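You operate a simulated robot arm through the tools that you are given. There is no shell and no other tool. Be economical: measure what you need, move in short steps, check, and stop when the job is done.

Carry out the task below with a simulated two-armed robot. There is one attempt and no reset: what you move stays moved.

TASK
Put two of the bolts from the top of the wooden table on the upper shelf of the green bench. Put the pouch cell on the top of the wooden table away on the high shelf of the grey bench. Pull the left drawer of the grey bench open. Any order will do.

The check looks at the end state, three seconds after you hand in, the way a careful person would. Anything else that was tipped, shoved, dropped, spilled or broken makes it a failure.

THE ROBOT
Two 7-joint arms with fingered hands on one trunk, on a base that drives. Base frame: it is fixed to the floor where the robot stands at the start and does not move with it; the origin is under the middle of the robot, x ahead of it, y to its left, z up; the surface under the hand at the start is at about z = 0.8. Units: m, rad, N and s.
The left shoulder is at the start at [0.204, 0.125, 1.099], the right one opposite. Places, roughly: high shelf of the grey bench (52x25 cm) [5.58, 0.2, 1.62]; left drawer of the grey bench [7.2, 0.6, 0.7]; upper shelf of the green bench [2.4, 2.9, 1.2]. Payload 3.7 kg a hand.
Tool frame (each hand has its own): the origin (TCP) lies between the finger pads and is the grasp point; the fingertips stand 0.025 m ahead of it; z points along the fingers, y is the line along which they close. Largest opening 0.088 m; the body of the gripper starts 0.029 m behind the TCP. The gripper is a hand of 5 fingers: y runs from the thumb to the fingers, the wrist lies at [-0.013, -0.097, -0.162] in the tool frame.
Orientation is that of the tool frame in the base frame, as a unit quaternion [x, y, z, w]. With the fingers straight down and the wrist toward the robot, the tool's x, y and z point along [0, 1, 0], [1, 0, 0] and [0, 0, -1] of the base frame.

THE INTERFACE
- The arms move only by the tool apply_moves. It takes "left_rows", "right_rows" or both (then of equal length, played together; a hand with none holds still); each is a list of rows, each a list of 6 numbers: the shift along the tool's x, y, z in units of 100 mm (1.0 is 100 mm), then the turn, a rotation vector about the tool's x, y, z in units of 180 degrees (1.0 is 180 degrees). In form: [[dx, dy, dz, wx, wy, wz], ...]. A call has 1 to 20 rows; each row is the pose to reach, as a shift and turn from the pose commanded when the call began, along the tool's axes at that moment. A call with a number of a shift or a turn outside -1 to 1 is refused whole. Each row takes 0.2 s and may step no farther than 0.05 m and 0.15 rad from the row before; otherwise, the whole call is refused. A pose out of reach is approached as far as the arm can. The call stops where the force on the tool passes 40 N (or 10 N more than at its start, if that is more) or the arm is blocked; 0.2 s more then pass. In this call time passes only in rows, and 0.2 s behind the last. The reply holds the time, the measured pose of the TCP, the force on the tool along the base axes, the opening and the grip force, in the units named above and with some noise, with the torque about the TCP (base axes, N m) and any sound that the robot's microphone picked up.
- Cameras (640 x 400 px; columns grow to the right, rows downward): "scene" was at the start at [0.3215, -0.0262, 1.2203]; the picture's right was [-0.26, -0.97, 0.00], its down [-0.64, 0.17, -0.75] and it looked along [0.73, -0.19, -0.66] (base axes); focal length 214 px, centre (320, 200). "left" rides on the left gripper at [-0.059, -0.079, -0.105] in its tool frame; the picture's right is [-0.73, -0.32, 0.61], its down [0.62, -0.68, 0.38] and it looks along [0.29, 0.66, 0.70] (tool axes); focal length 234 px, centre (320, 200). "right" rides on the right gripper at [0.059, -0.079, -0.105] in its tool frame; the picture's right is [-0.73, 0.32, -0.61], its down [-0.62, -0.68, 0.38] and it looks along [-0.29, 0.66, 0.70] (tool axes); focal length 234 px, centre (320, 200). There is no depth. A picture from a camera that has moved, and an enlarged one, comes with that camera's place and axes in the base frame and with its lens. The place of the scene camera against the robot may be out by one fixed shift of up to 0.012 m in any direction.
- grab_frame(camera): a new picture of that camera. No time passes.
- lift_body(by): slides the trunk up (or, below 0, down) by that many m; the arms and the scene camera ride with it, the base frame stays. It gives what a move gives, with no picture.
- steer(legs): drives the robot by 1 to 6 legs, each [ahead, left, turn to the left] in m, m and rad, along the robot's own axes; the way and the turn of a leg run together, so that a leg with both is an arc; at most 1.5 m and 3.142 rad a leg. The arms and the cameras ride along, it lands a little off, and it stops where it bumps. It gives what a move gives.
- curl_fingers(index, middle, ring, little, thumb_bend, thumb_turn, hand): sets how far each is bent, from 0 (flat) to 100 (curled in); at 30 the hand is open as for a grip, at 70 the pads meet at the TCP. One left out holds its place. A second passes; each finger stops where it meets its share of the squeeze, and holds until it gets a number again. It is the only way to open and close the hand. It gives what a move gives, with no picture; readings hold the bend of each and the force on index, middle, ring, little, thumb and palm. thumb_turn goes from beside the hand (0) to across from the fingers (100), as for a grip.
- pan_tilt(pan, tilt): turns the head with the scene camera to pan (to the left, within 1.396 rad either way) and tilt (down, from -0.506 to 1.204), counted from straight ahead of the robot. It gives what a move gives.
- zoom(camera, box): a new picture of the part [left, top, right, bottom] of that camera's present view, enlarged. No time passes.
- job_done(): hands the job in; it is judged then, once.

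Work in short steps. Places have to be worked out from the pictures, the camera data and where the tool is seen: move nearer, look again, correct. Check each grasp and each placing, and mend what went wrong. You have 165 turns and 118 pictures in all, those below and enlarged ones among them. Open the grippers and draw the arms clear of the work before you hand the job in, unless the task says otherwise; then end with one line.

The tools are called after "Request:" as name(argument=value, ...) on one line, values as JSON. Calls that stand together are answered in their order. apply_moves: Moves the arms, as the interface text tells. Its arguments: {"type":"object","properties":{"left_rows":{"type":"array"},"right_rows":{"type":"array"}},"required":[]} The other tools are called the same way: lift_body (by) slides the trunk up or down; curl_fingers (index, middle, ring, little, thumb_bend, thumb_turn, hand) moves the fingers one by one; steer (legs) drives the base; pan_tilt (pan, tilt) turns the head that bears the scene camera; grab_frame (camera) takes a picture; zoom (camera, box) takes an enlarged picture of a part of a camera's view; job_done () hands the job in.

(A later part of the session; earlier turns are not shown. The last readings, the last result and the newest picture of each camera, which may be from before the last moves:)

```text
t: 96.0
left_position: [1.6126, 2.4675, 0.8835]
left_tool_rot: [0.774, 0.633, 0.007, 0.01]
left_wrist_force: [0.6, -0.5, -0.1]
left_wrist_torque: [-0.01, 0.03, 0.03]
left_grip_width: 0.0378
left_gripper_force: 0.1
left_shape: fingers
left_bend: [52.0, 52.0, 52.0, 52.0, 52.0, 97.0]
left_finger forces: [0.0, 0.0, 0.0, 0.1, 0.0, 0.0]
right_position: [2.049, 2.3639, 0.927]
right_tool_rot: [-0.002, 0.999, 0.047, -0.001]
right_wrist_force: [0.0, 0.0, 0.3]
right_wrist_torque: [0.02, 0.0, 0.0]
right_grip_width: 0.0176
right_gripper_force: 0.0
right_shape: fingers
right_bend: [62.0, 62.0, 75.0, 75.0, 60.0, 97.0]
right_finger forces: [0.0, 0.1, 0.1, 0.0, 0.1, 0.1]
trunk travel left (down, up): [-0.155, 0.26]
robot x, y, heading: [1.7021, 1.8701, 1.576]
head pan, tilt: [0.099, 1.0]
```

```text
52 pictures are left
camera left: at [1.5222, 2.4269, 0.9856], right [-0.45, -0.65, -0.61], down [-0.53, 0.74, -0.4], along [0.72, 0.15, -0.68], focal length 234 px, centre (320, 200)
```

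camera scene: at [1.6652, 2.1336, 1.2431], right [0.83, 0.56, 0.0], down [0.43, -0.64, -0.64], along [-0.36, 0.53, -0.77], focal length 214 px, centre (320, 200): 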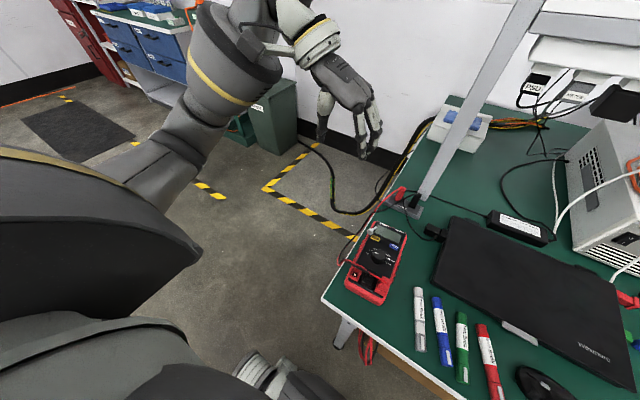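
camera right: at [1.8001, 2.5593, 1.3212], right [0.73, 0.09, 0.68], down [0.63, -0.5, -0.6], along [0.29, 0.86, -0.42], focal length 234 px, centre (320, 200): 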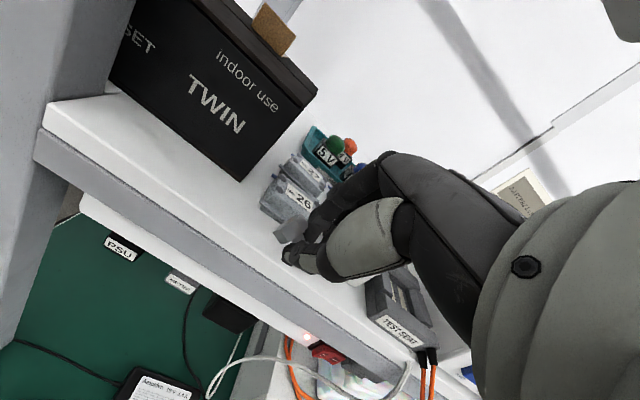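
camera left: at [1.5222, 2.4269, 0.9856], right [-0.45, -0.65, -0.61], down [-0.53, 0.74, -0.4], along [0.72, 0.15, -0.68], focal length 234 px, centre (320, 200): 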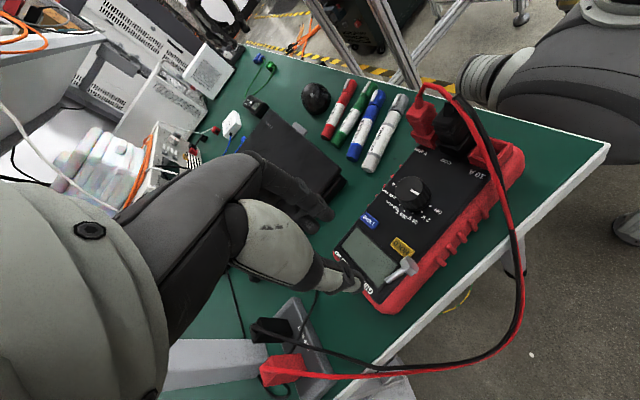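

Bolt at [1.61–1.618, 2.45–2.475] confirmed; aim is good. Descending to TCP z 0.79 and checking.

Request:
apply_moves(left_rows=[[0, 0, 0.3, 0, 0, 0], [0, 0, 0.6, 0, 0, 0], [0, 0, 0.93, 0, 0, 0]])

Request:
zoom(camera="left", box=[240, 160, 480, 310])

```text
t: 96.8
left_position: [1.6158, 2.4684, 0.7933]
left_tool_rot: [0.775, 0.632, 0.01, 0.008]
left_wrist_force: [0.1, -0.2, 7.1]
left_wrist_torque: [0.03, -0.2, 0.0]
left_grip_width: 0.0378
left_gripper_force: 3.0
left_shape: fingers
left_bend: [52.0, 51.0, 52.0, 52.0, 52.0, 97.0]
left_finger forces: [0.0, 6.2, 0.0, 0.0, 0.1, 0.0]
right_position: [2.0495, 2.3648, 0.9286]
right_tool_rot: [-0.001, 0.999, 0.049, -0.001]
right_wrist_force: [0.2, -1.4, 0.5]
right_wrist_torque: [0.02, 0.02, 0.02]
right_grip_width: 0.0173
right_gripper_force: 0.0
right_shape: fingers
right_bend: [62.0, 62.0, 75.0, 75.0, 60.0, 97.0]
right_finger forces: [0.0, 0.0, 0.0, 0.0, 0.0, 0.1]
trunk travel left (down, up): [-0.155, 0.26]
robot x, y, heading: [1.7047, 1.876, 1.575]
head pan, tilt: [0.099, 1.0]
```

```text
2.67 times, centred on (360, 235) of left
camera zoom: at [1.5247, 2.4268, 0.8961], right [-0.45, -0.65, -0.62], down [-0.53, 0.75, -0.4], along [0.72, 0.15, -0.68], focal length 624 px, centre (213, 107)
```

zoom: 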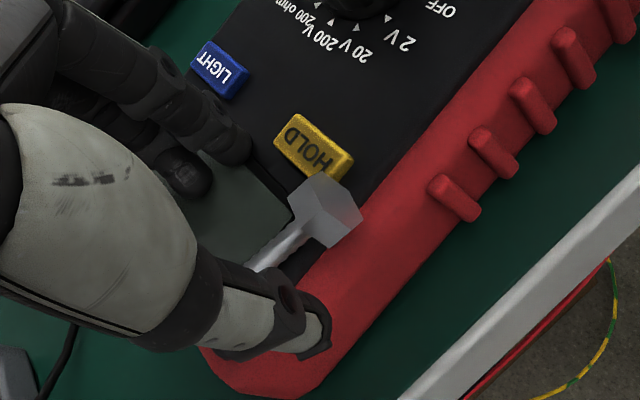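

The middle finger touched the meter (6 N); index and thumb straddle the shaft well. Raising 1 cm, tucking the spare fingers, and descending again.

Request:
apply_moves(left_rows=[[0, 0, -0.12, 0, 0, 0]])

Request:
curl_fingers(hand="left", middle=88, ring=88, little=88)

Request:
apply_moves(left_rows=[[0, 0, 0.12, 0, 0, 0], [0, 0, 0.18, 0, 0, 0], [0, 0, 0.22, 0, 0, 0], [0, 0, 0.25, 0, 0, 0]])

Request:
zoom(camera="left", box=[240, 160, 480, 310])

```text
t: 97.2
left_position: [1.6146, 2.4696, 0.8037]
left_tool_rot: [0.774, 0.633, 0.006, 0.008]
left_wrist_force: [0.0, 0.2, -0.2]
left_wrist_torque: [-0.02, -0.01, 0.01]
left_grip_width: 0.0375
left_gripper_force: 0.1
left_shape: fingers
left_bend: [52.0, 52.0, 52.0, 52.0, 52.0, 97.0]
left_finger forces: [0.0, 0.0, 0.0, 0.0, 0.1, 0.0]
right_position: [2.0502, 2.3642, 0.9273]
right_tool_rot: [-0.001, 0.999, 0.048, 0.001]
right_wrist_force: [0.3, -0.6, -0.8]
right_wrist_torque: [-0.01, -0.03, -0.03]
right_grip_width: 0.0174
right_gripper_force: 0.2
right_shape: fingers
right_bend: [62.0, 62.0, 75.0, 75.0, 60.0, 97.0]
right_finger forces: [0.0, 0.1, 0.0, 0.1, 0.1, 0.1]
trunk travel left (down, up): [-0.155, 0.26]
robot x, y, heading: [1.7013, 1.8716, 1.568]
head pan, tilt: [0.099, 1.0]
```

```text
t: 98.2
left_position: [1.6149, 2.4697, 0.8044]
left_tool_rot: [0.775, 0.632, 0.008, 0.008]
left_wrist_force: [0.0, 0.1, 0.2]
left_wrist_torque: [-0.03, 0.0, -0.01]
left_grip_width: 0.0378
left_gripper_force: 0.1
left_shape: fingers
left_bend: [52.0, 88.0, 88.0, 88.0, 52.0, 97.0]
left_finger forces: [0.0, 0.0, 0.0, 0.0, 0.0, 0.1]
right_position: [2.0484, 2.364, 0.9282]
right_tool_rot: [-0.002, 0.999, 0.047, 0.0]
right_wrist_force: [-0.3, 0.0, 0.5]
right_wrist_torque: [-0.02, 0.02, 0.01]
right_grip_width: 0.0175
right_gripper_force: 0.0
right_shape: fingers
right_bend: [62.0, 62.0, 75.0, 75.0, 60.0, 97.0]
right_finger forces: [0.0, 0.1, 0.0, 0.0, 0.0, 0.1]
trunk travel left (down, up): [-0.155, 0.26]
robot x, y, heading: [1.7002, 1.876, 1.572]
head pan, tilt: [0.099, 1.0]
```

```text
t: 99.0
left_position: [1.6172, 2.4708, 0.7931]
left_tool_rot: [0.774, 0.633, 0.018, 0.009]
left_wrist_force: [-3.4, -3.5, 27.6]
left_wrist_torque: [-0.54, -0.6, -0.15]
left_grip_width: 0.0364
left_gripper_force: 13.4
left_shape: fingers
left_bend: [53.0, 88.0, 88.0, 88.0, 52.0, 97.0]
left_finger forces: [27.5, 0.0, 0.0, 0.0, 0.1, 0.0]
right_position: [2.049, 2.3631, 0.93]
right_tool_rot: [-0.002, 0.999, 0.048, 0.001]
right_wrist_force: [1.1, -0.3, -0.4]
right_wrist_torque: [-0.01, 0.0, 0.0]
right_grip_width: 0.0172
right_gripper_force: 0.1
right_shape: fingers
right_bend: [62.0, 62.0, 75.0, 75.0, 60.0, 97.0]
right_finger forces: [0.0, 0.1, 0.0, 0.0, 0.1, 0.0]
trunk travel left (down, up): [-0.155, 0.26]
robot x, y, heading: [1.6981, 1.8753, 1.575]
head pan, tilt: [0.099, 1.0]
stopped in row 4 (left hand): the force on the tool passed its limit at 43 N (the readings are from after the stop); the commanded pose is now the measured one
```

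```text
2.67 times, centred on (360, 235) of left
camera zoom: at [1.5247, 2.4273, 0.8934], right [-0.44, -0.64, -0.63], down [-0.53, 0.75, -0.4], along [0.73, 0.16, -0.67], focal length 624 px, centre (213, 107)
```

zoom: 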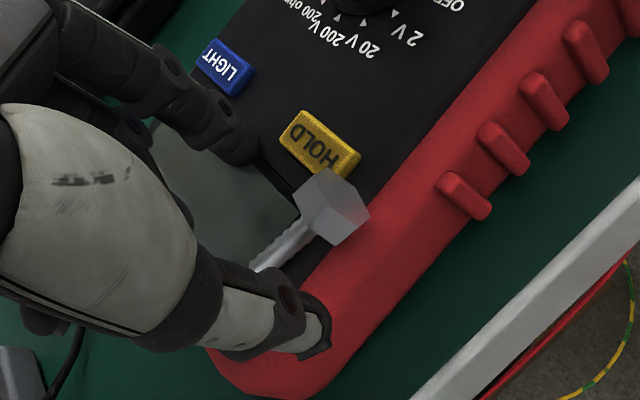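

Index touches the meter face at TCP z≈0.793, so the face is at ≈0.767. Backing off, narrowing to 63, then a gentle re-contact.

Request:
apply_moves(left_rows=[[0, 0, -0.05, 0, 0, 0]])

Request:
curl_fingers(hand="left", index=63, thumb_bend=63)

Request:
apply_moves(left_rows=[[0, 0, 0.02, 0, 0, 0], [0, 0, 0.04, 0, 0, 0], [0, 0, 0.055, 0, 0, 0]])

Request:
zoom(camera="left", box=[240, 160, 480, 310])

```text
t: 99.5
left_position: [1.6162, 2.469, 0.7942]
left_tool_rot: [0.774, 0.633, 0.013, 0.008]
left_wrist_force: [-2.3, -1.7, 14.4]
left_wrist_torque: [-0.26, -0.31, -0.09]
left_grip_width: 0.0365
left_gripper_force: 7.7
left_shape: fingers
left_bend: [53.0, 88.0, 88.0, 88.0, 52.0, 97.0]
left_finger forces: [14.6, 0.0, 0.1, 0.0, 0.0, 0.0]
right_position: [2.0502, 2.3633, 0.9283]
right_tool_rot: [-0.002, 0.999, 0.047, 0.0]
right_wrist_force: [-0.3, 0.0, 0.0]
right_wrist_torque: [0.0, 0.01, 0.05]
right_grip_width: 0.0171
right_gripper_force: 0.1
right_shape: fingers
right_bend: [62.0, 62.0, 75.0, 75.0, 60.0, 97.0]
right_finger forces: [0.0, 0.0, 0.0, 0.0, 0.1, 0.1]
trunk travel left (down, up): [-0.155, 0.26]
robot x, y, heading: [1.7048, 1.8718, 1.575]
head pan, tilt: [0.099, 1.0]
```

```text
t: 100.5
left_position: [1.6159, 2.4708, 0.7928]
left_tool_rot: [0.774, 0.633, 0.013, 0.008]
left_wrist_force: [2.7, -3.5, 8.3]
left_wrist_torque: [-0.22, -0.26, -0.02]
left_grip_width: 0.0277
left_gripper_force: 4.9
left_shape: fingers
left_bend: [54.0, 88.0, 88.0, 88.0, 60.0, 97.0]
left_finger forces: [8.3, 0.0, 0.0, 0.0, 2.2, 0.1]
right_position: [2.0494, 2.3635, 0.9285]
right_tool_rot: [-0.001, 0.999, 0.048, -0.001]
right_wrist_force: [0.4, -0.4, 0.5]
right_wrist_torque: [0.05, -0.02, -0.03]
right_grip_width: 0.0172
right_gripper_force: 0.0
right_shape: fingers
right_bend: [62.0, 62.0, 75.0, 75.0, 60.0, 97.0]
right_finger forces: [0.0, 0.0, 0.0, 0.1, 0.1, 0.0]
trunk travel left (down, up): [-0.155, 0.26]
robot x, y, heading: [1.702, 1.8704, 1.574]
head pan, tilt: [0.099, 1.0]
```

```text
t: 101.2
left_position: [1.6174, 2.4702, 0.7929]
left_tool_rot: [0.774, 0.633, 0.017, 0.007]
left_wrist_force: [-1.8, -4.3, 35.0]
left_wrist_torque: [-0.54, -0.63, -0.08]
left_grip_width: 0.0277
left_gripper_force: 17.5
left_shape: fingers
left_bend: [54.0, 88.0, 88.0, 88.0, 59.0, 97.0]
left_finger forces: [30.9, 0.1, 0.1, 0.0, 3.9, 0.0]
right_position: [2.0491, 2.3617, 0.9305]
right_tool_rot: [-0.002, 0.999, 0.05, -0.001]
right_wrist_force: [-0.8, 0.0, -0.4]
right_wrist_torque: [0.02, 0.02, 0.02]
right_grip_width: 0.0173
right_gripper_force: 0.2
right_shape: fingers
right_bend: [62.0, 62.0, 75.0, 75.0, 60.0, 97.0]
right_finger forces: [0.1, 0.0, 0.1, 0.0, 0.0, 0.1]
trunk travel left (down, up): [-0.155, 0.26]
robot x, y, heading: [1.6983, 1.874, 1.573]
head pan, tilt: [0.099, 1.0]
```

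```text
2.67 times, centred on (360, 235) of left
camera zoom: at [1.5252, 2.4267, 0.8937], right [-0.44, -0.64, -0.63], down [-0.53, 0.75, -0.39], along [0.73, 0.16, -0.67], focal length 624 px, centre (213, 107)
```

zoom: 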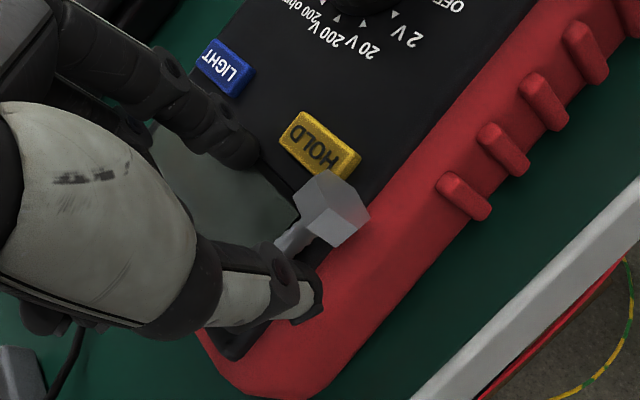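

Index is pinned by friction on the face. Easing up ~6 mm of command, then closing index and thumb.

Request:
apply_moves(left_rows=[[0, 0, -0.07, 0, 0, 0]])

Request:
curl_fingers(hand="left", index=80, thumb_bend=72)

Request:
zoom(camera="left", box=[240, 160, 480, 310])

```text
t: 101.7
left_position: [1.6176, 2.4697, 0.7933]
left_tool_rot: [0.774, 0.633, 0.013, 0.009]
left_wrist_force: [2.4, -1.6, 14.5]
left_wrist_torque: [-0.24, -0.35, 0.03]
left_grip_width: 0.0276
left_gripper_force: 7.6
left_shape: fingers
left_bend: [54.0, 88.0, 88.0, 88.0, 59.0, 97.0]
left_finger forces: [14.0, 0.1, 0.1, 0.0, 2.5, 0.1]
right_position: [2.0509, 2.3631, 0.9277]
right_tool_rot: [-0.001, 0.999, 0.048, 0.0]
right_wrist_force: [-0.2, -0.3, 0.6]
right_wrist_torque: [-0.01, -0.01, 0.02]
right_grip_width: 0.017
right_gripper_force: 0.1
right_shape: fingers
right_bend: [62.0, 62.0, 75.0, 75.0, 60.0, 97.0]
right_finger forces: [0.0, 0.0, 0.1, 0.0, 0.0, 0.0]
trunk travel left (down, up): [-0.155, 0.26]
robot x, y, heading: [1.6955, 1.873, 1.573]
head pan, tilt: [0.099, 1.0]
```

```text
t: 102.7
left_position: [1.6149, 2.4722, 0.7937]
left_tool_rot: [0.773, 0.634, 0.012, 0.008]
left_wrist_force: [-4.6, 2.1, 1.0]
left_wrist_torque: [0.05, 0.12, 0.0]
left_grip_width: 0.0086
left_gripper_force: 2.1
left_shape: fingers
left_bend: [67.0, 88.0, 88.0, 88.0, 65.0, 97.0]
left_finger forces: [0.0, 0.1, 0.0, 0.0, 4.3, 0.0]
right_position: [2.0488, 2.3647, 0.9273]
right_tool_rot: [-0.001, 0.999, 0.047, 0.0]
right_wrist_force: [-0.8, -0.6, -0.6]
right_wrist_torque: [0.01, -0.02, -0.03]
right_grip_width: 0.017
right_gripper_force: 0.0
right_shape: fingers
right_bend: [62.0, 62.0, 75.0, 75.0, 60.0, 97.0]
right_finger forces: [0.0, 0.0, 0.0, 0.0, 0.1, 0.0]
trunk travel left (down, up): [-0.155, 0.26]
robot x, y, heading: [1.7016, 1.8725, 1.573]
head pan, tilt: [0.099, 1.0]
```

```text
2.67 times, centred on (360, 235) of left
camera zoom: at [1.5239, 2.4284, 0.8946], right [-0.44, -0.65, -0.62], down [-0.53, 0.75, -0.4], along [0.72, 0.16, -0.67], focal length 624 px, centre (213, 107)
```

zoom: 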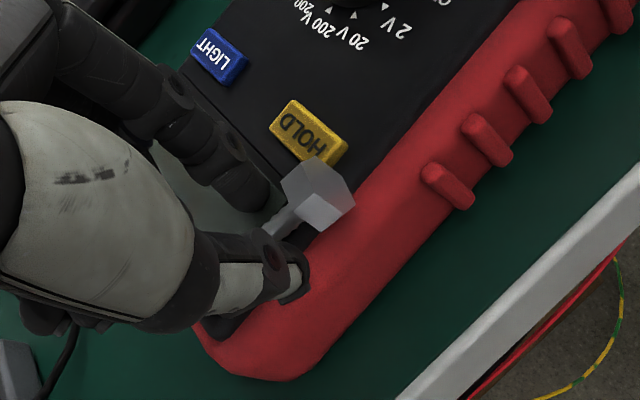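

Index is now freely closing onto the shaft (gap 8.6 mm). Commanding the close again.

Request:
curl_fingers(hand="left", index=84, thumb_bend=78)

Request:
zoom(camera="left", box=[240, 160, 480, 310])

```text
t: 103.7
left_position: [1.6167, 2.4707, 0.7942]
left_tool_rot: [0.774, 0.634, 0.013, 0.008]
left_wrist_force: [-0.1, 0.2, -0.2]
left_wrist_torque: [-0.01, 0.0, 0.01]
left_grip_width: 0.0
left_gripper_force: 0.0
left_shape: fingers
left_bend: [79.0, 88.0, 88.0, 88.0, 71.0, 97.0]
left_finger forces: [0.1, 0.0, 0.0, 0.0, 0.0, 0.0]
right_position: [2.0504, 2.3629, 0.9289]
right_tool_rot: [-0.001, 0.999, 0.048, 0.0]
right_wrist_force: [-0.6, 0.4, 0.5]
right_wrist_torque: [-0.01, 0.03, 0.03]
right_grip_width: 0.0173
right_gripper_force: 0.0
right_shape: fingers
right_bend: [62.0, 62.0, 75.0, 75.0, 60.0, 97.0]
right_finger forces: [0.0, 0.1, 0.0, 0.1, 0.0, 0.0]
trunk travel left (down, up): [-0.155, 0.26]
robot x, y, heading: [1.7001, 1.8735, 1.574]
head pan, tilt: [0.099, 1.0]
```

```text
2.67 times, centred on (360, 235) of left
camera zoom: at [1.5251, 2.4284, 0.8959], right [-0.44, -0.64, -0.62], down [-0.53, 0.75, -0.4], along [0.72, 0.16, -0.67], focal length 624 px, centre (213, 107)
```

zoom: 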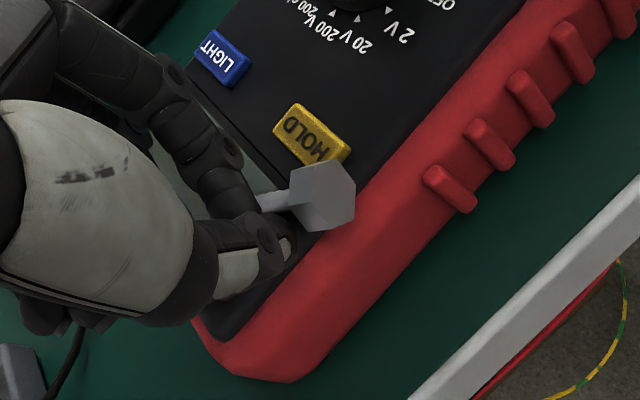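

The fingers closed just above the shaft and turned the bolt ~30°. I'll raise, reopen, turn the hand further 27°, and aim at the head/shaft junction [1.612, 2.456], this time closing while pressing gently.

Request:
apply_moves(left_rows=[[0, 0, -0.25, 0, 0, 0]])

Request:
curl_fingers(hand="left", index=56, thumb_bend=56)

Request:
apply_moves(left_rows=[[-0.05, 0, 0, 0, 0, 0.04], [-0.1, 0, 0, 0, 0, 0.08], [-0.15, -0.01, 0, 0, 0, 0.12], [-0.15, -0.01, 0, 0, 0, 0.15]])

Request:
zoom(camera="left", box=[240, 160, 480, 310])

```text
t: 104.0
left_position: [1.6163, 2.4701, 0.8194]
left_tool_rot: [0.774, 0.633, 0.013, 0.008]
left_wrist_force: [0.7, -1.4, -0.7]
left_wrist_torque: [-0.01, 0.0, 0.0]
left_grip_width: 0.0
left_gripper_force: 0.0
left_shape: fingers
left_bend: [80.0, 88.0, 88.0, 88.0, 71.0, 97.0]
left_finger forces: [0.0, 0.1, 0.0, 0.1, 0.1, 0.0]
right_position: [2.0492, 2.3649, 0.9278]
right_tool_rot: [-0.002, 0.999, 0.048, 0.001]
right_wrist_force: [-0.5, 0.0, 0.3]
right_wrist_torque: [0.0, 0.01, 0.02]
right_grip_width: 0.0172
right_gripper_force: 0.0
right_shape: fingers
right_bend: [62.0, 62.0, 75.0, 75.0, 60.0, 97.0]
right_finger forces: [0.0, 0.0, 0.0, 0.0, 0.0, 0.0]
trunk travel left (down, up): [-0.155, 0.26]
robot x, y, heading: [1.7001, 1.8731, 1.577]
head pan, tilt: [0.099, 1.0]
```

```text
t: 105.0
left_position: [1.6162, 2.4707, 0.8188]
left_tool_rot: [0.774, 0.633, 0.014, 0.008]
left_wrist_force: [0.6, -0.4, 0.5]
left_wrist_torque: [-0.03, 0.0, 0.0]
left_grip_width: 0.0278
left_gripper_force: 0.0
left_shape: fingers
left_bend: [56.0, 88.0, 88.0, 88.0, 56.0, 97.0]
left_finger forces: [0.0, 0.0, 0.0, 0.0, 0.0, 0.0]
right_position: [2.0487, 2.3632, 0.9274]
right_tool_rot: [-0.001, 0.999, 0.047, 0.0]
right_wrist_force: [-0.7, -0.5, 0.0]
right_wrist_torque: [0.0, -0.03, 0.0]
right_grip_width: 0.0173
right_gripper_force: 0.0
right_shape: fingers
right_bend: [62.0, 62.0, 75.0, 75.0, 60.0, 97.0]
right_finger forces: [0.1, 0.1, 0.0, 0.0, 0.1, 0.0]
trunk travel left (down, up): [-0.155, 0.26]
robot x, y, heading: [1.7024, 1.8743, 1.577]
head pan, tilt: [0.099, 1.0]
```

```text
t: 106.0
left_position: [1.6122, 2.4563, 0.8195]
left_tool_rot: [0.901, 0.434, 0.016, 0.006]
left_wrist_force: [0.7, -0.3, -0.2]
left_wrist_torque: [-0.01, 0.0, -0.02]
left_grip_width: 0.028
left_gripper_force: 0.0
left_shape: fingers
left_bend: [56.0, 88.0, 88.0, 88.0, 56.0, 97.0]
left_finger forces: [0.0, 0.0, 0.0, 0.0, 0.1, 0.1]
right_position: [2.0499, 2.3644, 0.9274]
right_tool_rot: [-0.002, 0.999, 0.048, 0.0]
right_wrist_force: [0.6, 0.1, 0.2]
right_wrist_torque: [-0.01, 0.01, -0.02]
right_grip_width: 0.0171
right_gripper_force: 0.0
right_shape: fingers
right_bend: [62.0, 62.0, 75.0, 75.0, 60.0, 97.0]
right_finger forces: [0.1, 0.1, 0.0, 0.0, 0.0, 0.1]
trunk travel left (down, up): [-0.155, 0.26]
robot x, y, heading: [1.7007, 1.8739, 1.581]
head pan, tilt: [0.099, 1.0]
```

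```text
2.67 times, centred on (360, 235) of left
camera zoom: at [1.5111, 2.4588, 0.9208], right [-0.68, -0.36, -0.63], down [-0.13, 0.91, -0.38], along [0.72, -0.18, -0.67], focal length 624 px, centre (213, 107)
```

zoom: 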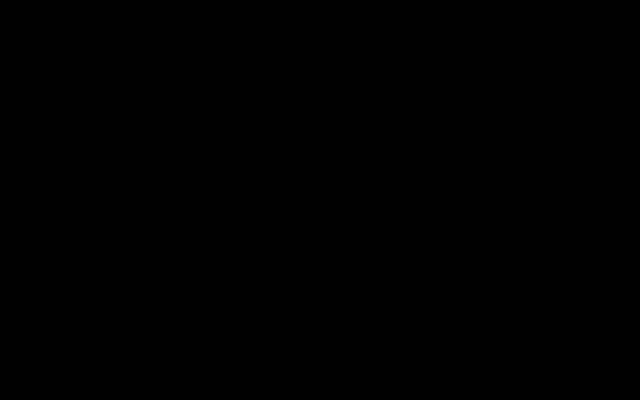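

The left camera is again covered; using the scene camera.

Request:
zoom(camera="scene", box=[330, 190, 458, 270])

```text
5.00 times, centred on (394, 230) of scene
camera zoom: at [1.6726, 2.1397, 1.2451], right [0.89, 0.45, 0.0], down [0.34, -0.67, -0.66], along [-0.3, 0.59, -0.75], focal length 1072 px, centre (-50, 50)
```

zoom: 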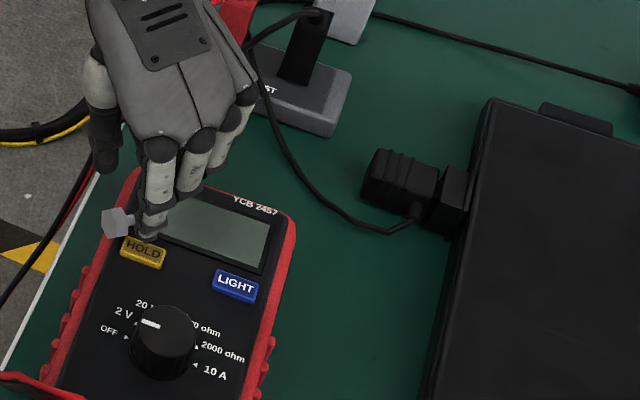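

Index is over the shaft, head to its left. Descending to light contact and closing while pressing.

Request:
apply_moves(left_rows=[[0, 0, 0.15, 0, 0, 0], [0, 0, 0.23, 0, 0, 0], [0, 0, 0.27, 0, 0, 0], [0, 0, 0.3, 0, 0, 0]])

Request:
zoom(camera="scene", box=[330, 190, 426, 250])

```text
t: 107.0
left_position: [1.6132, 2.4559, 0.7936]
left_tool_rot: [0.9, 0.436, 0.019, 0.002]
left_wrist_force: [-1.9, -1.0, 22.0]
left_wrist_torque: [-0.46, -0.27, -0.07]
left_grip_width: 0.0274
left_gripper_force: 10.7
left_shape: fingers
left_bend: [57.0, 88.0, 88.0, 88.0, 56.0, 97.0]
left_finger forces: [22.3, 0.0, 0.1, 0.1, 0.0, 0.1]
right_position: [2.049, 2.3626, 0.9287]
right_tool_rot: [-0.001, 0.999, 0.049, 0.0]
right_wrist_force: [0.1, 0.5, -0.4]
right_wrist_torque: [-0.01, 0.02, 0.01]
right_grip_width: 0.0173
right_gripper_force: 0.1
right_shape: fingers
right_bend: [62.0, 62.0, 75.0, 75.0, 60.0, 97.0]
right_finger forces: [0.0, 0.0, 0.0, 0.0, 0.0, 0.1]
trunk travel left (down, up): [-0.155, 0.26]
robot x, y, heading: [1.7016, 1.8726, 1.578]
head pan, tilt: [0.099, 1.0]
heard: click
```

```text
6.67 times, centred on (378, 220) of scene
camera zoom: at [1.6745, 2.138, 1.246], right [0.91, 0.42, 0.0], down [0.32, -0.68, -0.66], along [-0.28, 0.6, -0.75], focal length 1430 px, centre (-67, 67)
```

zoom: 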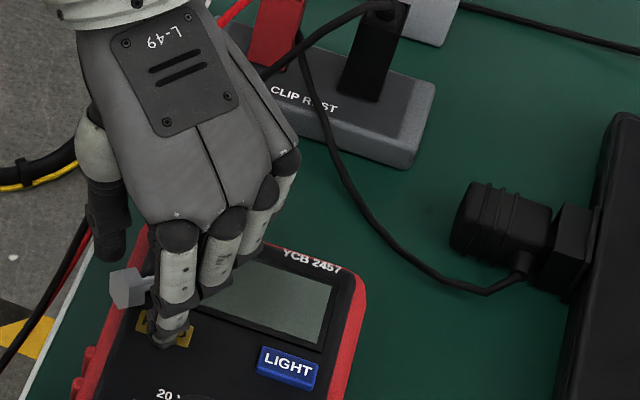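

Index rests by the HOLD button in front of the shaft, thumb behind it. Closing now.

Request:
curl_fingers(hand="left", index=82, thumb_bend=76)

Request:
zoom(camera="scene", box=[330, 190, 426, 250])

```text
t: 108.0
left_position: [1.6129, 2.4567, 0.7894]
left_tool_rot: [0.9, 0.436, 0.015, 0.005]
left_wrist_force: [2.0, -1.6, 12.6]
left_wrist_torque: [-0.08, 0.03, 0.0]
left_grip_width: 0.0001
left_gripper_force: 10.7
left_shape: fingers
left_bend: [80.0, 88.0, 88.0, 88.0, 77.0, 98.0]
left_finger forces: [0.0, 0.2, 0.0, 0.0, 21.8, 0.1]
right_position: [2.0492, 2.3635, 0.928]
right_tool_rot: [-0.002, 0.999, 0.047, 0.0]
right_wrist_force: [0.3, -0.4, 0.8]
right_wrist_torque: [0.0, -0.01, -0.01]
right_grip_width: 0.0171
right_gripper_force: 0.0
right_shape: fingers
right_bend: [62.0, 62.0, 75.0, 75.0, 60.0, 97.0]
right_finger forces: [0.1, 0.0, 0.0, 0.0, 0.0, 0.1]
trunk travel left (down, up): [-0.155, 0.26]
robot x, y, heading: [1.699, 1.8732, 1.574]
head pan, tilt: [0.099, 1.0]
```

```text
6.67 times, centred on (378, 220) of scene
camera zoom: at [1.6751, 2.1399, 1.2452], right [0.91, 0.42, 0.0], down [0.31, -0.68, -0.66], along [-0.28, 0.6, -0.75], focal length 1430 px, centre (-67, 67)
```

zoom: 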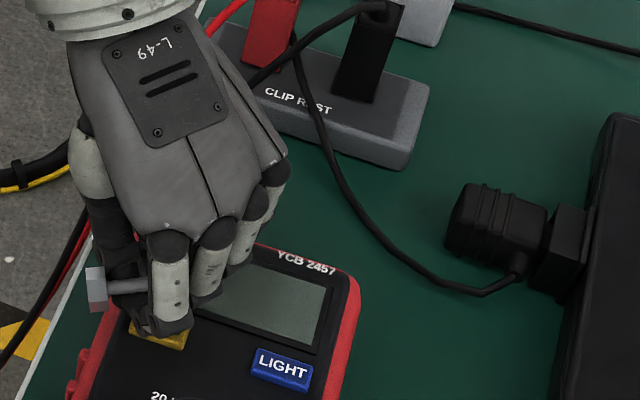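

Thumb presses but index shows none. Commanding index further and checking.

Request:
curl_fingers(hand="left", index=95, thumb_bend=82)

Request:
zoom(camera="scene", box=[330, 200, 394, 240])

```text
t: 109.0
left_position: [1.6124, 2.4566, 0.7889]
left_tool_rot: [0.9, 0.435, 0.015, 0.005]
left_wrist_force: [0.2, -0.1, 3.5]
left_wrist_torque: [-0.02, -0.01, -0.01]
left_grip_width: 0.0
left_gripper_force: 0.0
left_shape: fingers
left_bend: [81.0, 88.0, 88.0, 88.0, 77.0, 98.0]
left_finger forces: [0.0, 0.2, 0.0, 0.0, 0.0, 0.0]
right_position: [2.0491, 2.3645, 0.9286]
right_tool_rot: [-0.002, 0.999, 0.047, 0.0]
right_wrist_force: [1.2, 0.6, 0.6]
right_wrist_torque: [-0.01, 0.01, -0.01]
right_grip_width: 0.0173
right_gripper_force: 0.0
right_shape: fingers
right_bend: [62.0, 62.0, 75.0, 75.0, 60.0, 97.0]
right_finger forces: [0.1, 0.0, 0.0, 0.1, 0.0, 0.0]
trunk travel left (down, up): [-0.155, 0.26]
robot x, y, heading: [1.7, 1.8722, 1.577]
head pan, tilt: [0.099, 1.0]
```

```text
10.00 times, centred on (362, 220) of scene
camera zoom: at [1.675, 2.1407, 1.245], right [0.91, 0.42, 0.0], down [0.31, -0.68, -0.66], along [-0.27, 0.6, -0.75], focal length 2145 px, centre (-100, 0)
```

zoom: 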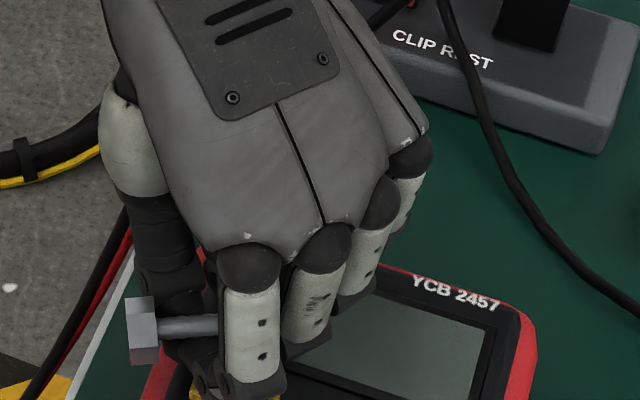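

The bolt now seems to sit inside the loop of index and thumb, above the tips. Lifting 2 cm carefully to see whether it comes along.

Request:
apply_moves(left_rows=[[0, 0, -0.1, 0, 0, 0], [0, 0, -0.2, 0, 0, 0], [0, 0, -0.3, 0, 0, 0]])

Request:
zoom(camera="scene", box=[330, 190, 410, 240])

```text
t: 109.8
left_position: [1.6104, 2.4577, 0.8209]
left_tool_rot: [0.9, 0.435, 0.015, 0.005]
left_wrist_force: [0.6, 0.6, -0.7]
left_wrist_torque: [0.03, -0.01, 0.02]
left_grip_width: 0.0
left_gripper_force: 0.3
left_shape: fingers
left_bend: [81.0, 88.0, 88.0, 88.0, 77.0, 98.0]
left_finger forces: [0.0, 0.2, 0.0, 0.0, 0.0, 0.1]
right_position: [2.0486, 2.3648, 0.9286]
right_tool_rot: [-0.002, 0.999, 0.048, -0.001]
right_wrist_force: [0.4, -0.1, 0.6]
right_wrist_torque: [0.03, -0.01, 0.01]
right_grip_width: 0.0173
right_gripper_force: 0.1
right_shape: fingers
right_bend: [62.0, 62.0, 75.0, 75.0, 60.0, 97.0]
right_finger forces: [0.0, 0.1, 0.0, 0.1, 0.0, 0.0]
trunk travel left (down, up): [-0.155, 0.26]
robot x, y, heading: [1.702, 1.8727, 1.572]
head pan, tilt: [0.099, 1.0]
```

```text
8.00 times, centred on (370, 215) of scene
camera zoom: at [1.6741, 2.1403, 1.2451], right [0.9, 0.43, 0.0], down [0.32, -0.68, -0.66], along [-0.28, 0.6, -0.75], focal length 1716 px, centre (-80, 80)
```

zoom: 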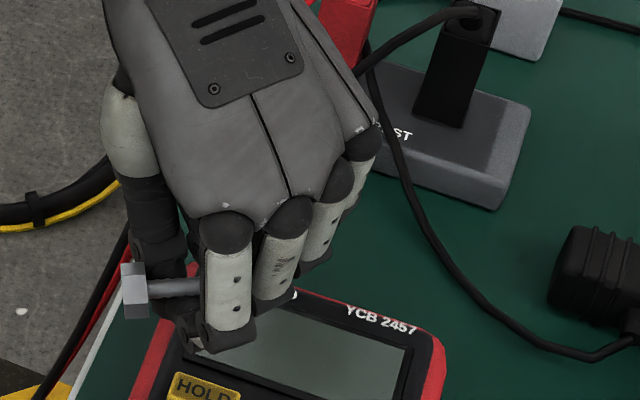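

The bolt rides caged between index and thumb. It needs a better grip, so I'll set it down on the closed laptop lid (flat, central) and regrasp with the right hand as for bolt 1. First raise, and move the right hand aside.

Request:
apply_moves(left_rows=[[0, 0, -0.15, 0, 0, 0], [0, 0, -0.3, 0, 0, 0], [0, 0, -0.45, 0, 0, 0], [0, 0, -0.6, 0, 0, 0]], right_rows=[[-0.3, 0, -0.1, 0, 0, 0], [-0.6, 0, -0.2, 0, 0, 0], [-0.8, 0, -0.3, 0, 0, 0], [-1.0, 0, -0.4, 0, 0, 0]])

Request:
apply_moves(left_rows=[[0.12, 0.19, 0, 0, 0, 0], [0.24, 0.38, 0, 0, 0, 0], [0.36, 0.57, 0, 0, 0, 0], [0.48, 0.77, 0, 0, 0, 0]])

Request:
apply_moves(left_rows=[[0.12, 0.19, 0, 0, 0, 0], [0.24, 0.38, 0, 0, 0, 0], [0.36, 0.57, 0, 0, 0, 0], [0.48, 0.77, 0, 0, 0, 0]])

Request:
grab_frame(camera="scene")

```text
t: 110.8
left_position: [1.6114, 2.4555, 0.8798]
left_tool_rot: [0.9, 0.435, 0.015, 0.004]
left_wrist_force: [0.2, 0.9, -1.3]
left_wrist_torque: [0.01, 0.0, 0.04]
left_grip_width: 0.0
left_gripper_force: 0.3
left_shape: fingers
left_bend: [81.0, 88.0, 88.0, 88.0, 77.0, 98.0]
left_finger forces: [0.0, 0.2, 0.0, 0.0, 0.0, 0.0]
right_position: [2.1488, 2.3611, 0.9673]
right_tool_rot: [-0.002, 0.999, 0.048, 0.0]
right_wrist_force: [-0.4, 0.7, -0.3]
right_wrist_torque: [0.0, 0.03, -0.01]
right_grip_width: 0.0174
right_gripper_force: 0.0
right_shape: fingers
right_bend: [62.0, 62.0, 75.0, 75.0, 60.0, 97.0]
right_finger forces: [0.1, 0.0, 0.0, 0.0, 0.0, 0.0]
trunk travel left (down, up): [-0.155, 0.26]
robot x, y, heading: [1.7004, 1.877, 1.572]
head pan, tilt: [0.099, 1.0]
```

```text
t: 111.8
left_position: [1.6992, 2.446, 0.8832]
left_tool_rot: [0.9, 0.436, 0.015, 0.005]
left_wrist_force: [-0.3, -0.5, -1.1]
left_wrist_torque: [0.0, -0.01, 0.01]
left_grip_width: 0.0
left_gripper_force: 0.1
left_shape: fingers
left_bend: [81.0, 88.0, 88.0, 88.0, 77.0, 98.0]
left_finger forces: [0.0, 0.1, 0.0, 0.1, 0.1, 0.0]
right_position: [2.1489, 2.3602, 0.966]
right_tool_rot: [-0.002, 0.999, 0.047, -0.001]
right_wrist_force: [0.7, -0.8, 1.0]
right_wrist_torque: [0.0, -0.02, -0.01]
right_grip_width: 0.0171
right_gripper_force: 0.1
right_shape: fingers
right_bend: [62.0, 62.0, 75.0, 75.0, 60.0, 97.0]
right_finger forces: [0.1, 0.1, 0.0, 0.1, 0.1, 0.1]
trunk travel left (down, up): [-0.155, 0.26]
robot x, y, heading: [1.7036, 1.8727, 1.579]
head pan, tilt: [0.099, 1.0]
```

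```text
t: 112.8
left_position: [1.7905, 2.4347, 0.8852]
left_tool_rot: [0.9, 0.435, 0.016, 0.004]
left_wrist_force: [0.0, 0.1, -0.4]
left_wrist_torque: [0.01, 0.0, 0.01]
left_grip_width: 0.0002
left_gripper_force: 0.7
left_shape: fingers
left_bend: [81.0, 88.0, 88.0, 88.0, 77.0, 98.0]
left_finger forces: [0.0, 0.1, 0.0, 0.0, 0.0, 0.1]
right_position: [2.1491, 2.3604, 0.967]
right_tool_rot: [-0.001, 0.999, 0.047, 0.0]
right_wrist_force: [0.3, -0.4, -0.2]
right_wrist_torque: [-0.02, 0.0, 0.02]
right_grip_width: 0.0173
right_gripper_force: 0.0
right_shape: fingers
right_bend: [62.0, 62.0, 75.0, 75.0, 60.0, 97.0]
right_finger forces: [0.1, 0.1, 0.1, 0.0, 0.1, 0.1]
trunk travel left (down, up): [-0.155, 0.26]
robot x, y, heading: [1.7013, 1.8739, 1.574]
head pan, tilt: [0.099, 1.0]
```

```text
40 pictures are left
camera scene: at [1.6685, 2.1371, 1.2451], right [0.86, 0.5, 0.0], down [0.38, -0.65, -0.66], along [-0.33, 0.57, -0.75], focal length 214 px, centre (320, 200)
```

scene: 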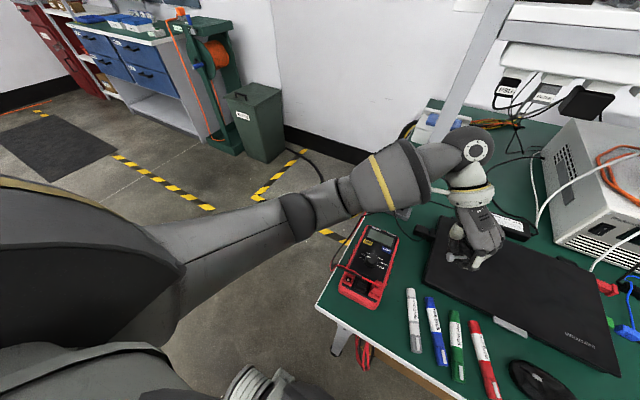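

Bolt still carried. Moving 5 cm more over the lid and lowering gently.

Request:
apply_moves(left_rows=[[0.13, 0.21, 0, 0, 0, 0], [0.25, 0.42, 0.1, 0, 0, 0], [0.25, 0.42, 0.35, 0, 0, 0], [0.25, 0.42, 0.6, 0, 0, 0], [0.25, 0.42, 0.8, 0, 0, 0], [0.25, 0.42, 0.9, 0, 0, 0]])

Request:
apply_moves(left_rows=[[0, 0, 0.05, 0, 0, 0], [0, 0, 0.1, 0, 0, 0], [0, 0, 0.15, 0, 0, 0]])

Request:
zoom(camera="scene", box=[420, 200, 580, 300])

```text
t: 114.2
left_position: [1.8414, 2.4293, 0.7948]
left_tool_rot: [0.901, 0.434, 0.015, 0.005]
left_wrist_force: [0.3, 0.0, -0.1]
left_wrist_torque: [-0.01, 0.0, -0.01]
left_grip_width: 0.0
left_gripper_force: 0.2
left_shape: fingers
left_bend: [81.0, 88.0, 88.0, 88.0, 77.0, 98.0]
left_finger forces: [0.1, 0.2, 0.0, 0.0, 0.1, 0.0]
right_position: [2.1488, 2.3607, 0.9673]
right_tool_rot: [-0.001, 0.999, 0.046, 0.0]
right_wrist_force: [0.2, 0.4, -0.4]
right_wrist_torque: [-0.02, -0.01, 0.01]
right_grip_width: 0.0172
right_gripper_force: 0.1
right_shape: fingers
right_bend: [62.0, 62.0, 75.0, 75.0, 60.0, 97.0]
right_finger forces: [0.1, 0.1, 0.0, 0.0, 0.0, 0.0]
trunk travel left (down, up): [-0.155, 0.26]
robot x, y, heading: [1.7014, 1.8721, 1.572]
head pan, tilt: [0.099, 1.0]
```

```text
t: 115.0
left_position: [1.843, 2.4294, 0.7819]
left_tool_rot: [0.9, 0.435, 0.016, 0.004]
left_wrist_force: [-0.2, 0.2, 0.2]
left_wrist_torque: [0.03, 0.02, 0.04]
left_grip_width: 0.0
left_gripper_force: 0.0
left_shape: fingers
left_bend: [81.0, 88.0, 88.0, 88.0, 77.0, 98.0]
left_finger forces: [0.0, 0.1, 0.0, 0.1, 0.1, 0.0]
right_position: [2.1481, 2.3606, 0.9678]
right_tool_rot: [-0.002, 0.999, 0.047, 0.0]
right_wrist_force: [0.2, 0.7, -0.2]
right_wrist_torque: [0.0, -0.03, 0.01]
right_grip_width: 0.0171
right_gripper_force: 0.1
right_shape: fingers
right_bend: [62.0, 62.0, 75.0, 75.0, 60.0, 97.0]
right_finger forces: [0.0, 0.0, 0.1, 0.0, 0.1, 0.0]
trunk travel left (down, up): [-0.155, 0.26]
robot x, y, heading: [1.7011, 1.874, 1.574]
head pan, tilt: [0.099, 1.0]
```

```text
4.00 times, centred on (500, 250) of scene
camera zoom: at [1.6738, 2.1403, 1.245], right [0.9, 0.43, 0.0], down [0.32, -0.68, -0.66], along [-0.28, 0.6, -0.75], focal length 858 px, centre (-400, 0)
```

zoom: 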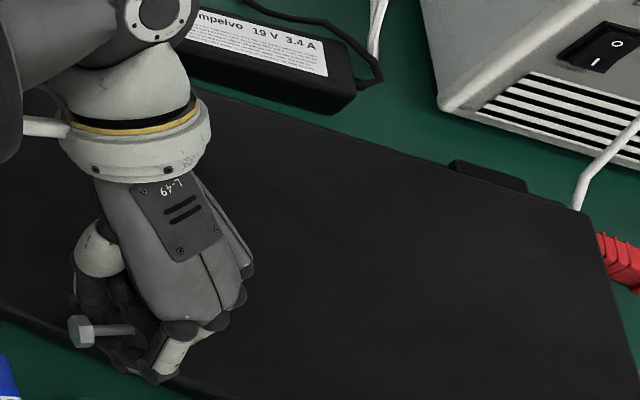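

The hand is near the lid's front edge; shifting ~6 cm inward, then lowering to contact.

Request:
apply_moves(left_rows=[[0.22, -0.05, 0, 0, 0, 0], [0.44, -0.09, 0, 0, 0, 0], [0.66, -0.14, 0, 0, 0, 0], [0.66, -0.14, 0.06, 0, 0, 0], [0.66, -0.14, 0.12, 0, 0, 0], [0.66, -0.14, 0.18, 0, 0, 0], [0.66, -0.14, 0.24, 0, 0, 0]])

```text
t: 116.5
left_position: [1.8726, 2.4948, 0.7752]
left_tool_rot: [0.9, 0.436, 0.024, 0.002]
left_wrist_force: [-7.4, 1.4, 27.0]
left_wrist_torque: [-0.29, 0.28, -0.09]
left_grip_width: 0.0002
left_gripper_force: 19.4
left_shape: fingers
left_bend: [82.0, 88.0, 88.0, 88.0, 82.0, 96.0]
left_finger forces: [0.0, 0.2, 0.0, 0.0, 39.0, 0.1]
right_position: [2.147, 2.3609, 0.9689]
right_tool_rot: [-0.002, 0.999, 0.049, 0.001]
right_wrist_force: [-0.8, -0.3, -1.3]
right_wrist_torque: [-0.01, 0.02, 0.0]
right_grip_width: 0.0173
right_gripper_force: 0.0
right_shape: fingers
right_bend: [62.0, 62.0, 75.0, 75.0, 60.0, 97.0]
right_finger forces: [0.1, 0.1, 0.0, 0.0, 0.1, 0.1]
trunk travel left (down, up): [-0.155, 0.26]
robot x, y, heading: [1.7007, 1.8759, 1.575]
head pan, tilt: [0.099, 1.0]
stopped in row 7 (left hand): the force on the tool passed its limit at 45 N (the readings are from after the stop); the commanded pose is now the measured one
```

Contact with the lid at TCP z≈0.775. Raising 8 mm and opening to let the bolt down between the fingers.

Request:
apply_moves(left_rows=[[0, 0, -0.1, 0, 0, 0]])

Request:
curl_fingers(hand="left", index=50, thumb_bend=45)

Request:
zoom(camera="scene", box=[420, 180, 580, 280])

```text
t: 116.9
left_position: [1.8723, 2.491, 0.777]
left_tool_rot: [0.9, 0.435, 0.019, 0.004]
left_wrist_force: [1.1, -0.1, 2.2]
left_wrist_torque: [-0.03, -0.01, 0.05]
left_grip_width: 0.0001
left_gripper_force: 0.0
left_shape: fingers
left_bend: [82.0, 88.0, 88.0, 88.0, 79.0, 97.0]
left_finger forces: [0.1, 0.2, 0.0, 0.0, 0.0, 0.1]
right_position: [2.1482, 2.36, 0.965]
right_tool_rot: [-0.002, 0.999, 0.045, 0.0]
right_wrist_force: [-0.3, 0.1, 0.7]
right_wrist_torque: [0.0, 0.01, 0.02]
right_grip_width: 0.0174
right_gripper_force: 0.1
right_shape: fingers
right_bend: [62.0, 62.0, 75.0, 75.0, 60.0, 97.0]
right_finger forces: [0.1, 0.0, 0.0, 0.0, 0.0, 0.0]
trunk travel left (down, up): [-0.155, 0.26]
robot x, y, heading: [1.701, 1.8736, 1.575]
head pan, tilt: [0.099, 1.0]
```

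```text
t: 117.9
left_position: [1.8737, 2.4922, 0.7829]
left_tool_rot: [0.901, 0.434, 0.022, 0.001]
left_wrist_force: [4.7, -3.5, 22.5]
left_wrist_torque: [0.15, 0.42, 0.09]
left_grip_width: 0.0362
left_gripper_force: 10.9
left_shape: fingers
left_bend: [50.0, 88.0, 88.0, 88.0, 54.0, 98.0]
left_finger forces: [0.1, 0.0, 0.0, 0.1, 22.3, 0.0]
right_position: [2.1474, 2.3586, 0.9684]
right_tool_rot: [-0.002, 0.999, 0.049, 0.0]
right_wrist_force: [-0.2, -0.8, -0.6]
right_wrist_torque: [0.05, 0.01, -0.02]
right_grip_width: 0.0173
right_gripper_force: 0.1
right_shape: fingers
right_bend: [62.0, 62.0, 75.0, 75.0, 60.0, 97.0]
right_finger forces: [0.0, 0.0, 0.0, 0.0, 0.1, 0.0]
trunk travel left (down, up): [-0.155, 0.26]
robot x, y, heading: [1.6993, 1.8729, 1.576]
head pan, tilt: [0.099, 1.0]
```

```text
4.00 times, centred on (500, 230) of scene
camera zoom: at [1.6673, 2.1341, 1.2455], right [0.86, 0.51, 0.0], down [0.39, -0.65, -0.66], along [-0.34, 0.57, -0.75], focal length 858 px, centre (-400, 80)
```

zoom: 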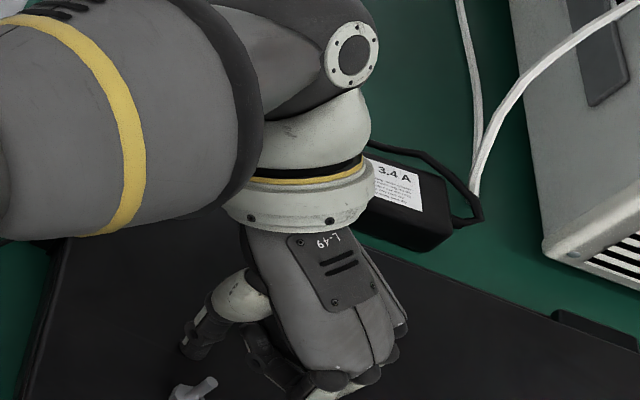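

The bolt is on the lid. Lifting the left hand up and moving it away to the left.

Request:
apply_moves(left_rows=[[0, 0, -0.3, 0, 0, 0], [0, 0, -0.6, 0, 0, 0], [0, 0, -1.0, 0, 0, 0]])

Request:
apply_moves(left_rows=[[-0.2, -0.35, 0, 0, 0, 0], [-0.4, -0.7, 0, 0, 0, 0], [-0.6, -1.0, -0.2, 0, 0, 0]])

Request:
apply_moves(left_rows=[[-0.2, -0.35, 0, 0, 0, 0], [-0.4, -0.7, 0, 0, 0, 0], [-0.6, -1.0, 0, 0, 0, 0]])

Request:
zoom(camera="scene", box=[400, 200, 560, 300])

```text
t: 118.7
left_position: [1.8665, 2.4921, 0.8809]
left_tool_rot: [0.9, 0.435, 0.02, 0.002]
left_wrist_force: [0.5, -0.1, 0.2]
left_wrist_torque: [0.01, -0.02, -0.01]
left_grip_width: 0.0467
left_gripper_force: 0.1
left_shape: fingers
left_bend: [50.0, 88.0, 88.0, 88.0, 45.0, 98.0]
left_finger forces: [0.0, 0.0, 0.0, 0.0, 0.0, 0.1]
right_position: [2.1487, 2.3601, 0.968]
right_tool_rot: [-0.002, 0.999, 0.049, -0.001]
right_wrist_force: [-0.3, 0.0, -0.4]
right_wrist_torque: [0.01, 0.01, 0.02]
right_grip_width: 0.0171
right_gripper_force: 0.1
right_shape: fingers
right_bend: [62.0, 62.0, 75.0, 75.0, 60.0, 97.0]
right_finger forces: [0.1, 0.0, 0.0, 0.1, 0.0, 0.0]
trunk travel left (down, up): [-0.155, 0.26]
robot x, y, heading: [1.7019, 1.8691, 1.577]
head pan, tilt: [0.099, 1.0]
```

```text
t: 119.5
left_position: [1.7512, 2.5062, 0.8948]
left_tool_rot: [0.9, 0.435, 0.019, 0.003]
left_wrist_force: [0.5, -0.3, -0.9]
left_wrist_torque: [0.0, -0.03, 0.01]
left_grip_width: 0.0468
left_gripper_force: 0.1
left_shape: fingers
left_bend: [50.0, 88.0, 88.0, 88.0, 45.0, 98.0]
left_finger forces: [0.0, 0.1, 0.1, 0.0, 0.0, 0.0]
right_position: [2.148, 2.3619, 0.9673]
right_tool_rot: [-0.002, 0.999, 0.047, -0.001]
right_wrist_force: [0.2, 0.0, -0.1]
right_wrist_torque: [0.03, 0.0, 0.02]
right_grip_width: 0.0172
right_gripper_force: 0.0
right_shape: fingers
right_bend: [62.0, 62.0, 75.0, 75.0, 60.0, 97.0]
right_finger forces: [0.0, 0.0, 0.0, 0.1, 0.1, 0.0]
trunk travel left (down, up): [-0.155, 0.26]
robot x, y, heading: [1.6988, 1.8733, 1.575]
head pan, tilt: [0.099, 1.0]
```

```text
t: 120.3
left_position: [1.6348, 2.52, 0.8917]
left_tool_rot: [0.9, 0.435, 0.019, 0.003]
left_wrist_force: [-0.2, -0.6, -0.8]
left_wrist_torque: [-0.04, 0.01, -0.02]
left_grip_width: 0.0467
left_gripper_force: 0.1
left_shape: fingers
left_bend: [50.0, 88.0, 88.0, 88.0, 45.0, 98.0]
left_finger forces: [0.0, 0.1, 0.0, 0.0, 0.1, 0.0]
right_position: [2.1482, 2.3625, 0.9674]
right_tool_rot: [-0.003, 0.999, 0.047, 0.0]
right_wrist_force: [0.4, -0.7, -0.7]
right_wrist_torque: [0.03, 0.01, -0.02]
right_grip_width: 0.0172
right_gripper_force: 0.1
right_shape: fingers
right_bend: [62.0, 62.0, 75.0, 75.0, 60.0, 97.0]
right_finger forces: [0.1, 0.0, 0.0, 0.0, 0.0, 0.0]
trunk travel left (down, up): [-0.155, 0.26]
robot x, y, heading: [1.6994, 1.8718, 1.58]
head pan, tilt: [0.099, 1.0]
```

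```text
4.00 times, centred on (480, 250) of scene
camera zoom: at [1.6686, 2.1381, 1.2449], right [0.87, 0.49, 0.0], down [0.37, -0.66, -0.66], along [-0.32, 0.58, -0.75], focal length 858 px, centre (-320, 0)
```

zoom: 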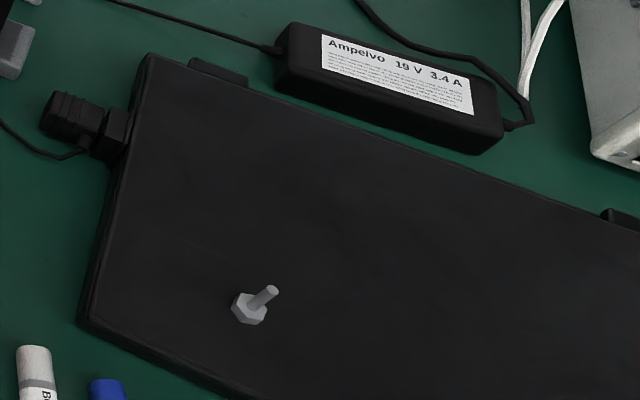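

The bolt lies on the lid: head [1.860, 2.467], shaft toward (+0.5, +0.85). Bringing the right hand over with yaw +58° so the head lies outside its index finger.

Request:
curl_fingers(hand="right", index=48, middle=48, ring=48, little=48, thumb_bend=48)

Request:
apply_moves(right_rows=[[0.12, 0.08, 0, 0.03, 0, 0], [0.25, 0.15, 0, 0.03, 0, -0.04], [0.37, 0.22, 0, 0.03, 0, -0.08], [0.5, 0.3, 0, 0.03, 0, -0.12], [0.62, 0.38, 0, 0.03, 0, -0.16], [0.75, 0.45, 0, 0.03, 0, -0.2], [0.87, 0.52, 0, 0.03, 0, -0.24], [1.0, 0.6, 0, 0.03, 0, -0.28], [1.0, 0.6, 0, 0.03, 0, -0.32]])

```text
t: 121.3
left_position: [1.637, 2.5205, 0.8922]
left_tool_rot: [0.9, 0.435, 0.02, 0.002]
left_wrist_force: [0.2, 0.2, -0.9]
left_wrist_torque: [0.0, 0.0, 0.03]
left_grip_width: 0.0466
left_gripper_force: 0.1
left_shape: fingers
left_bend: [50.0, 88.0, 88.0, 88.0, 45.0, 98.0]
left_finger forces: [0.1, 0.0, 0.0, 0.1, 0.1, 0.1]
right_position: [2.1485, 2.3611, 0.967]
right_tool_rot: [-0.001, 0.999, 0.047, 0.0]
right_wrist_force: [0.6, -0.4, 0.3]
right_wrist_torque: [0.04, -0.02, 0.0]
right_grip_width: 0.0455
right_gripper_force: 0.0
right_shape: fingers
right_bend: [48.0, 48.0, 48.0, 48.0, 48.0, 97.0]
right_finger forces: [0.0, 0.0, 0.0, 0.0, 0.1, 0.0]
trunk travel left (down, up): [-0.155, 0.26]
robot x, y, heading: [1.7023, 1.8727, 1.568]
head pan, tilt: [0.099, 1.0]
```

```text
t: 123.3
left_position: [1.6356, 2.5205, 0.8913]
left_tool_rot: [0.9, 0.435, 0.02, 0.004]
left_wrist_force: [-0.5, -0.6, 0.6]
left_wrist_torque: [-0.02, 0.01, 0.0]
left_grip_width: 0.0465
left_gripper_force: 0.0
left_shape: fingers
left_bend: [50.0, 88.0, 88.0, 88.0, 45.0, 98.0]
left_finger forces: [0.0, 0.1, 0.0, 0.0, 0.0, 0.0]
right_position: [2.048, 2.4204, 0.9727]
right_tool_rot: [-0.484, 0.875, -0.003, 0.022]
right_wrist_force: [-0.1, -0.3, -0.3]
right_wrist_torque: [-0.01, 0.03, -0.02]
right_grip_width: 0.0458
right_gripper_force: 0.0
right_shape: fingers
right_bend: [48.0, 48.0, 48.0, 48.0, 48.0, 97.0]
right_finger forces: [0.1, 0.0, 0.1, 0.1, 0.0, 0.0]
trunk travel left (down, up): [-0.155, 0.26]
robot x, y, heading: [1.6998, 1.874, 1.578]
head pan, tilt: [0.099, 1.0]
```

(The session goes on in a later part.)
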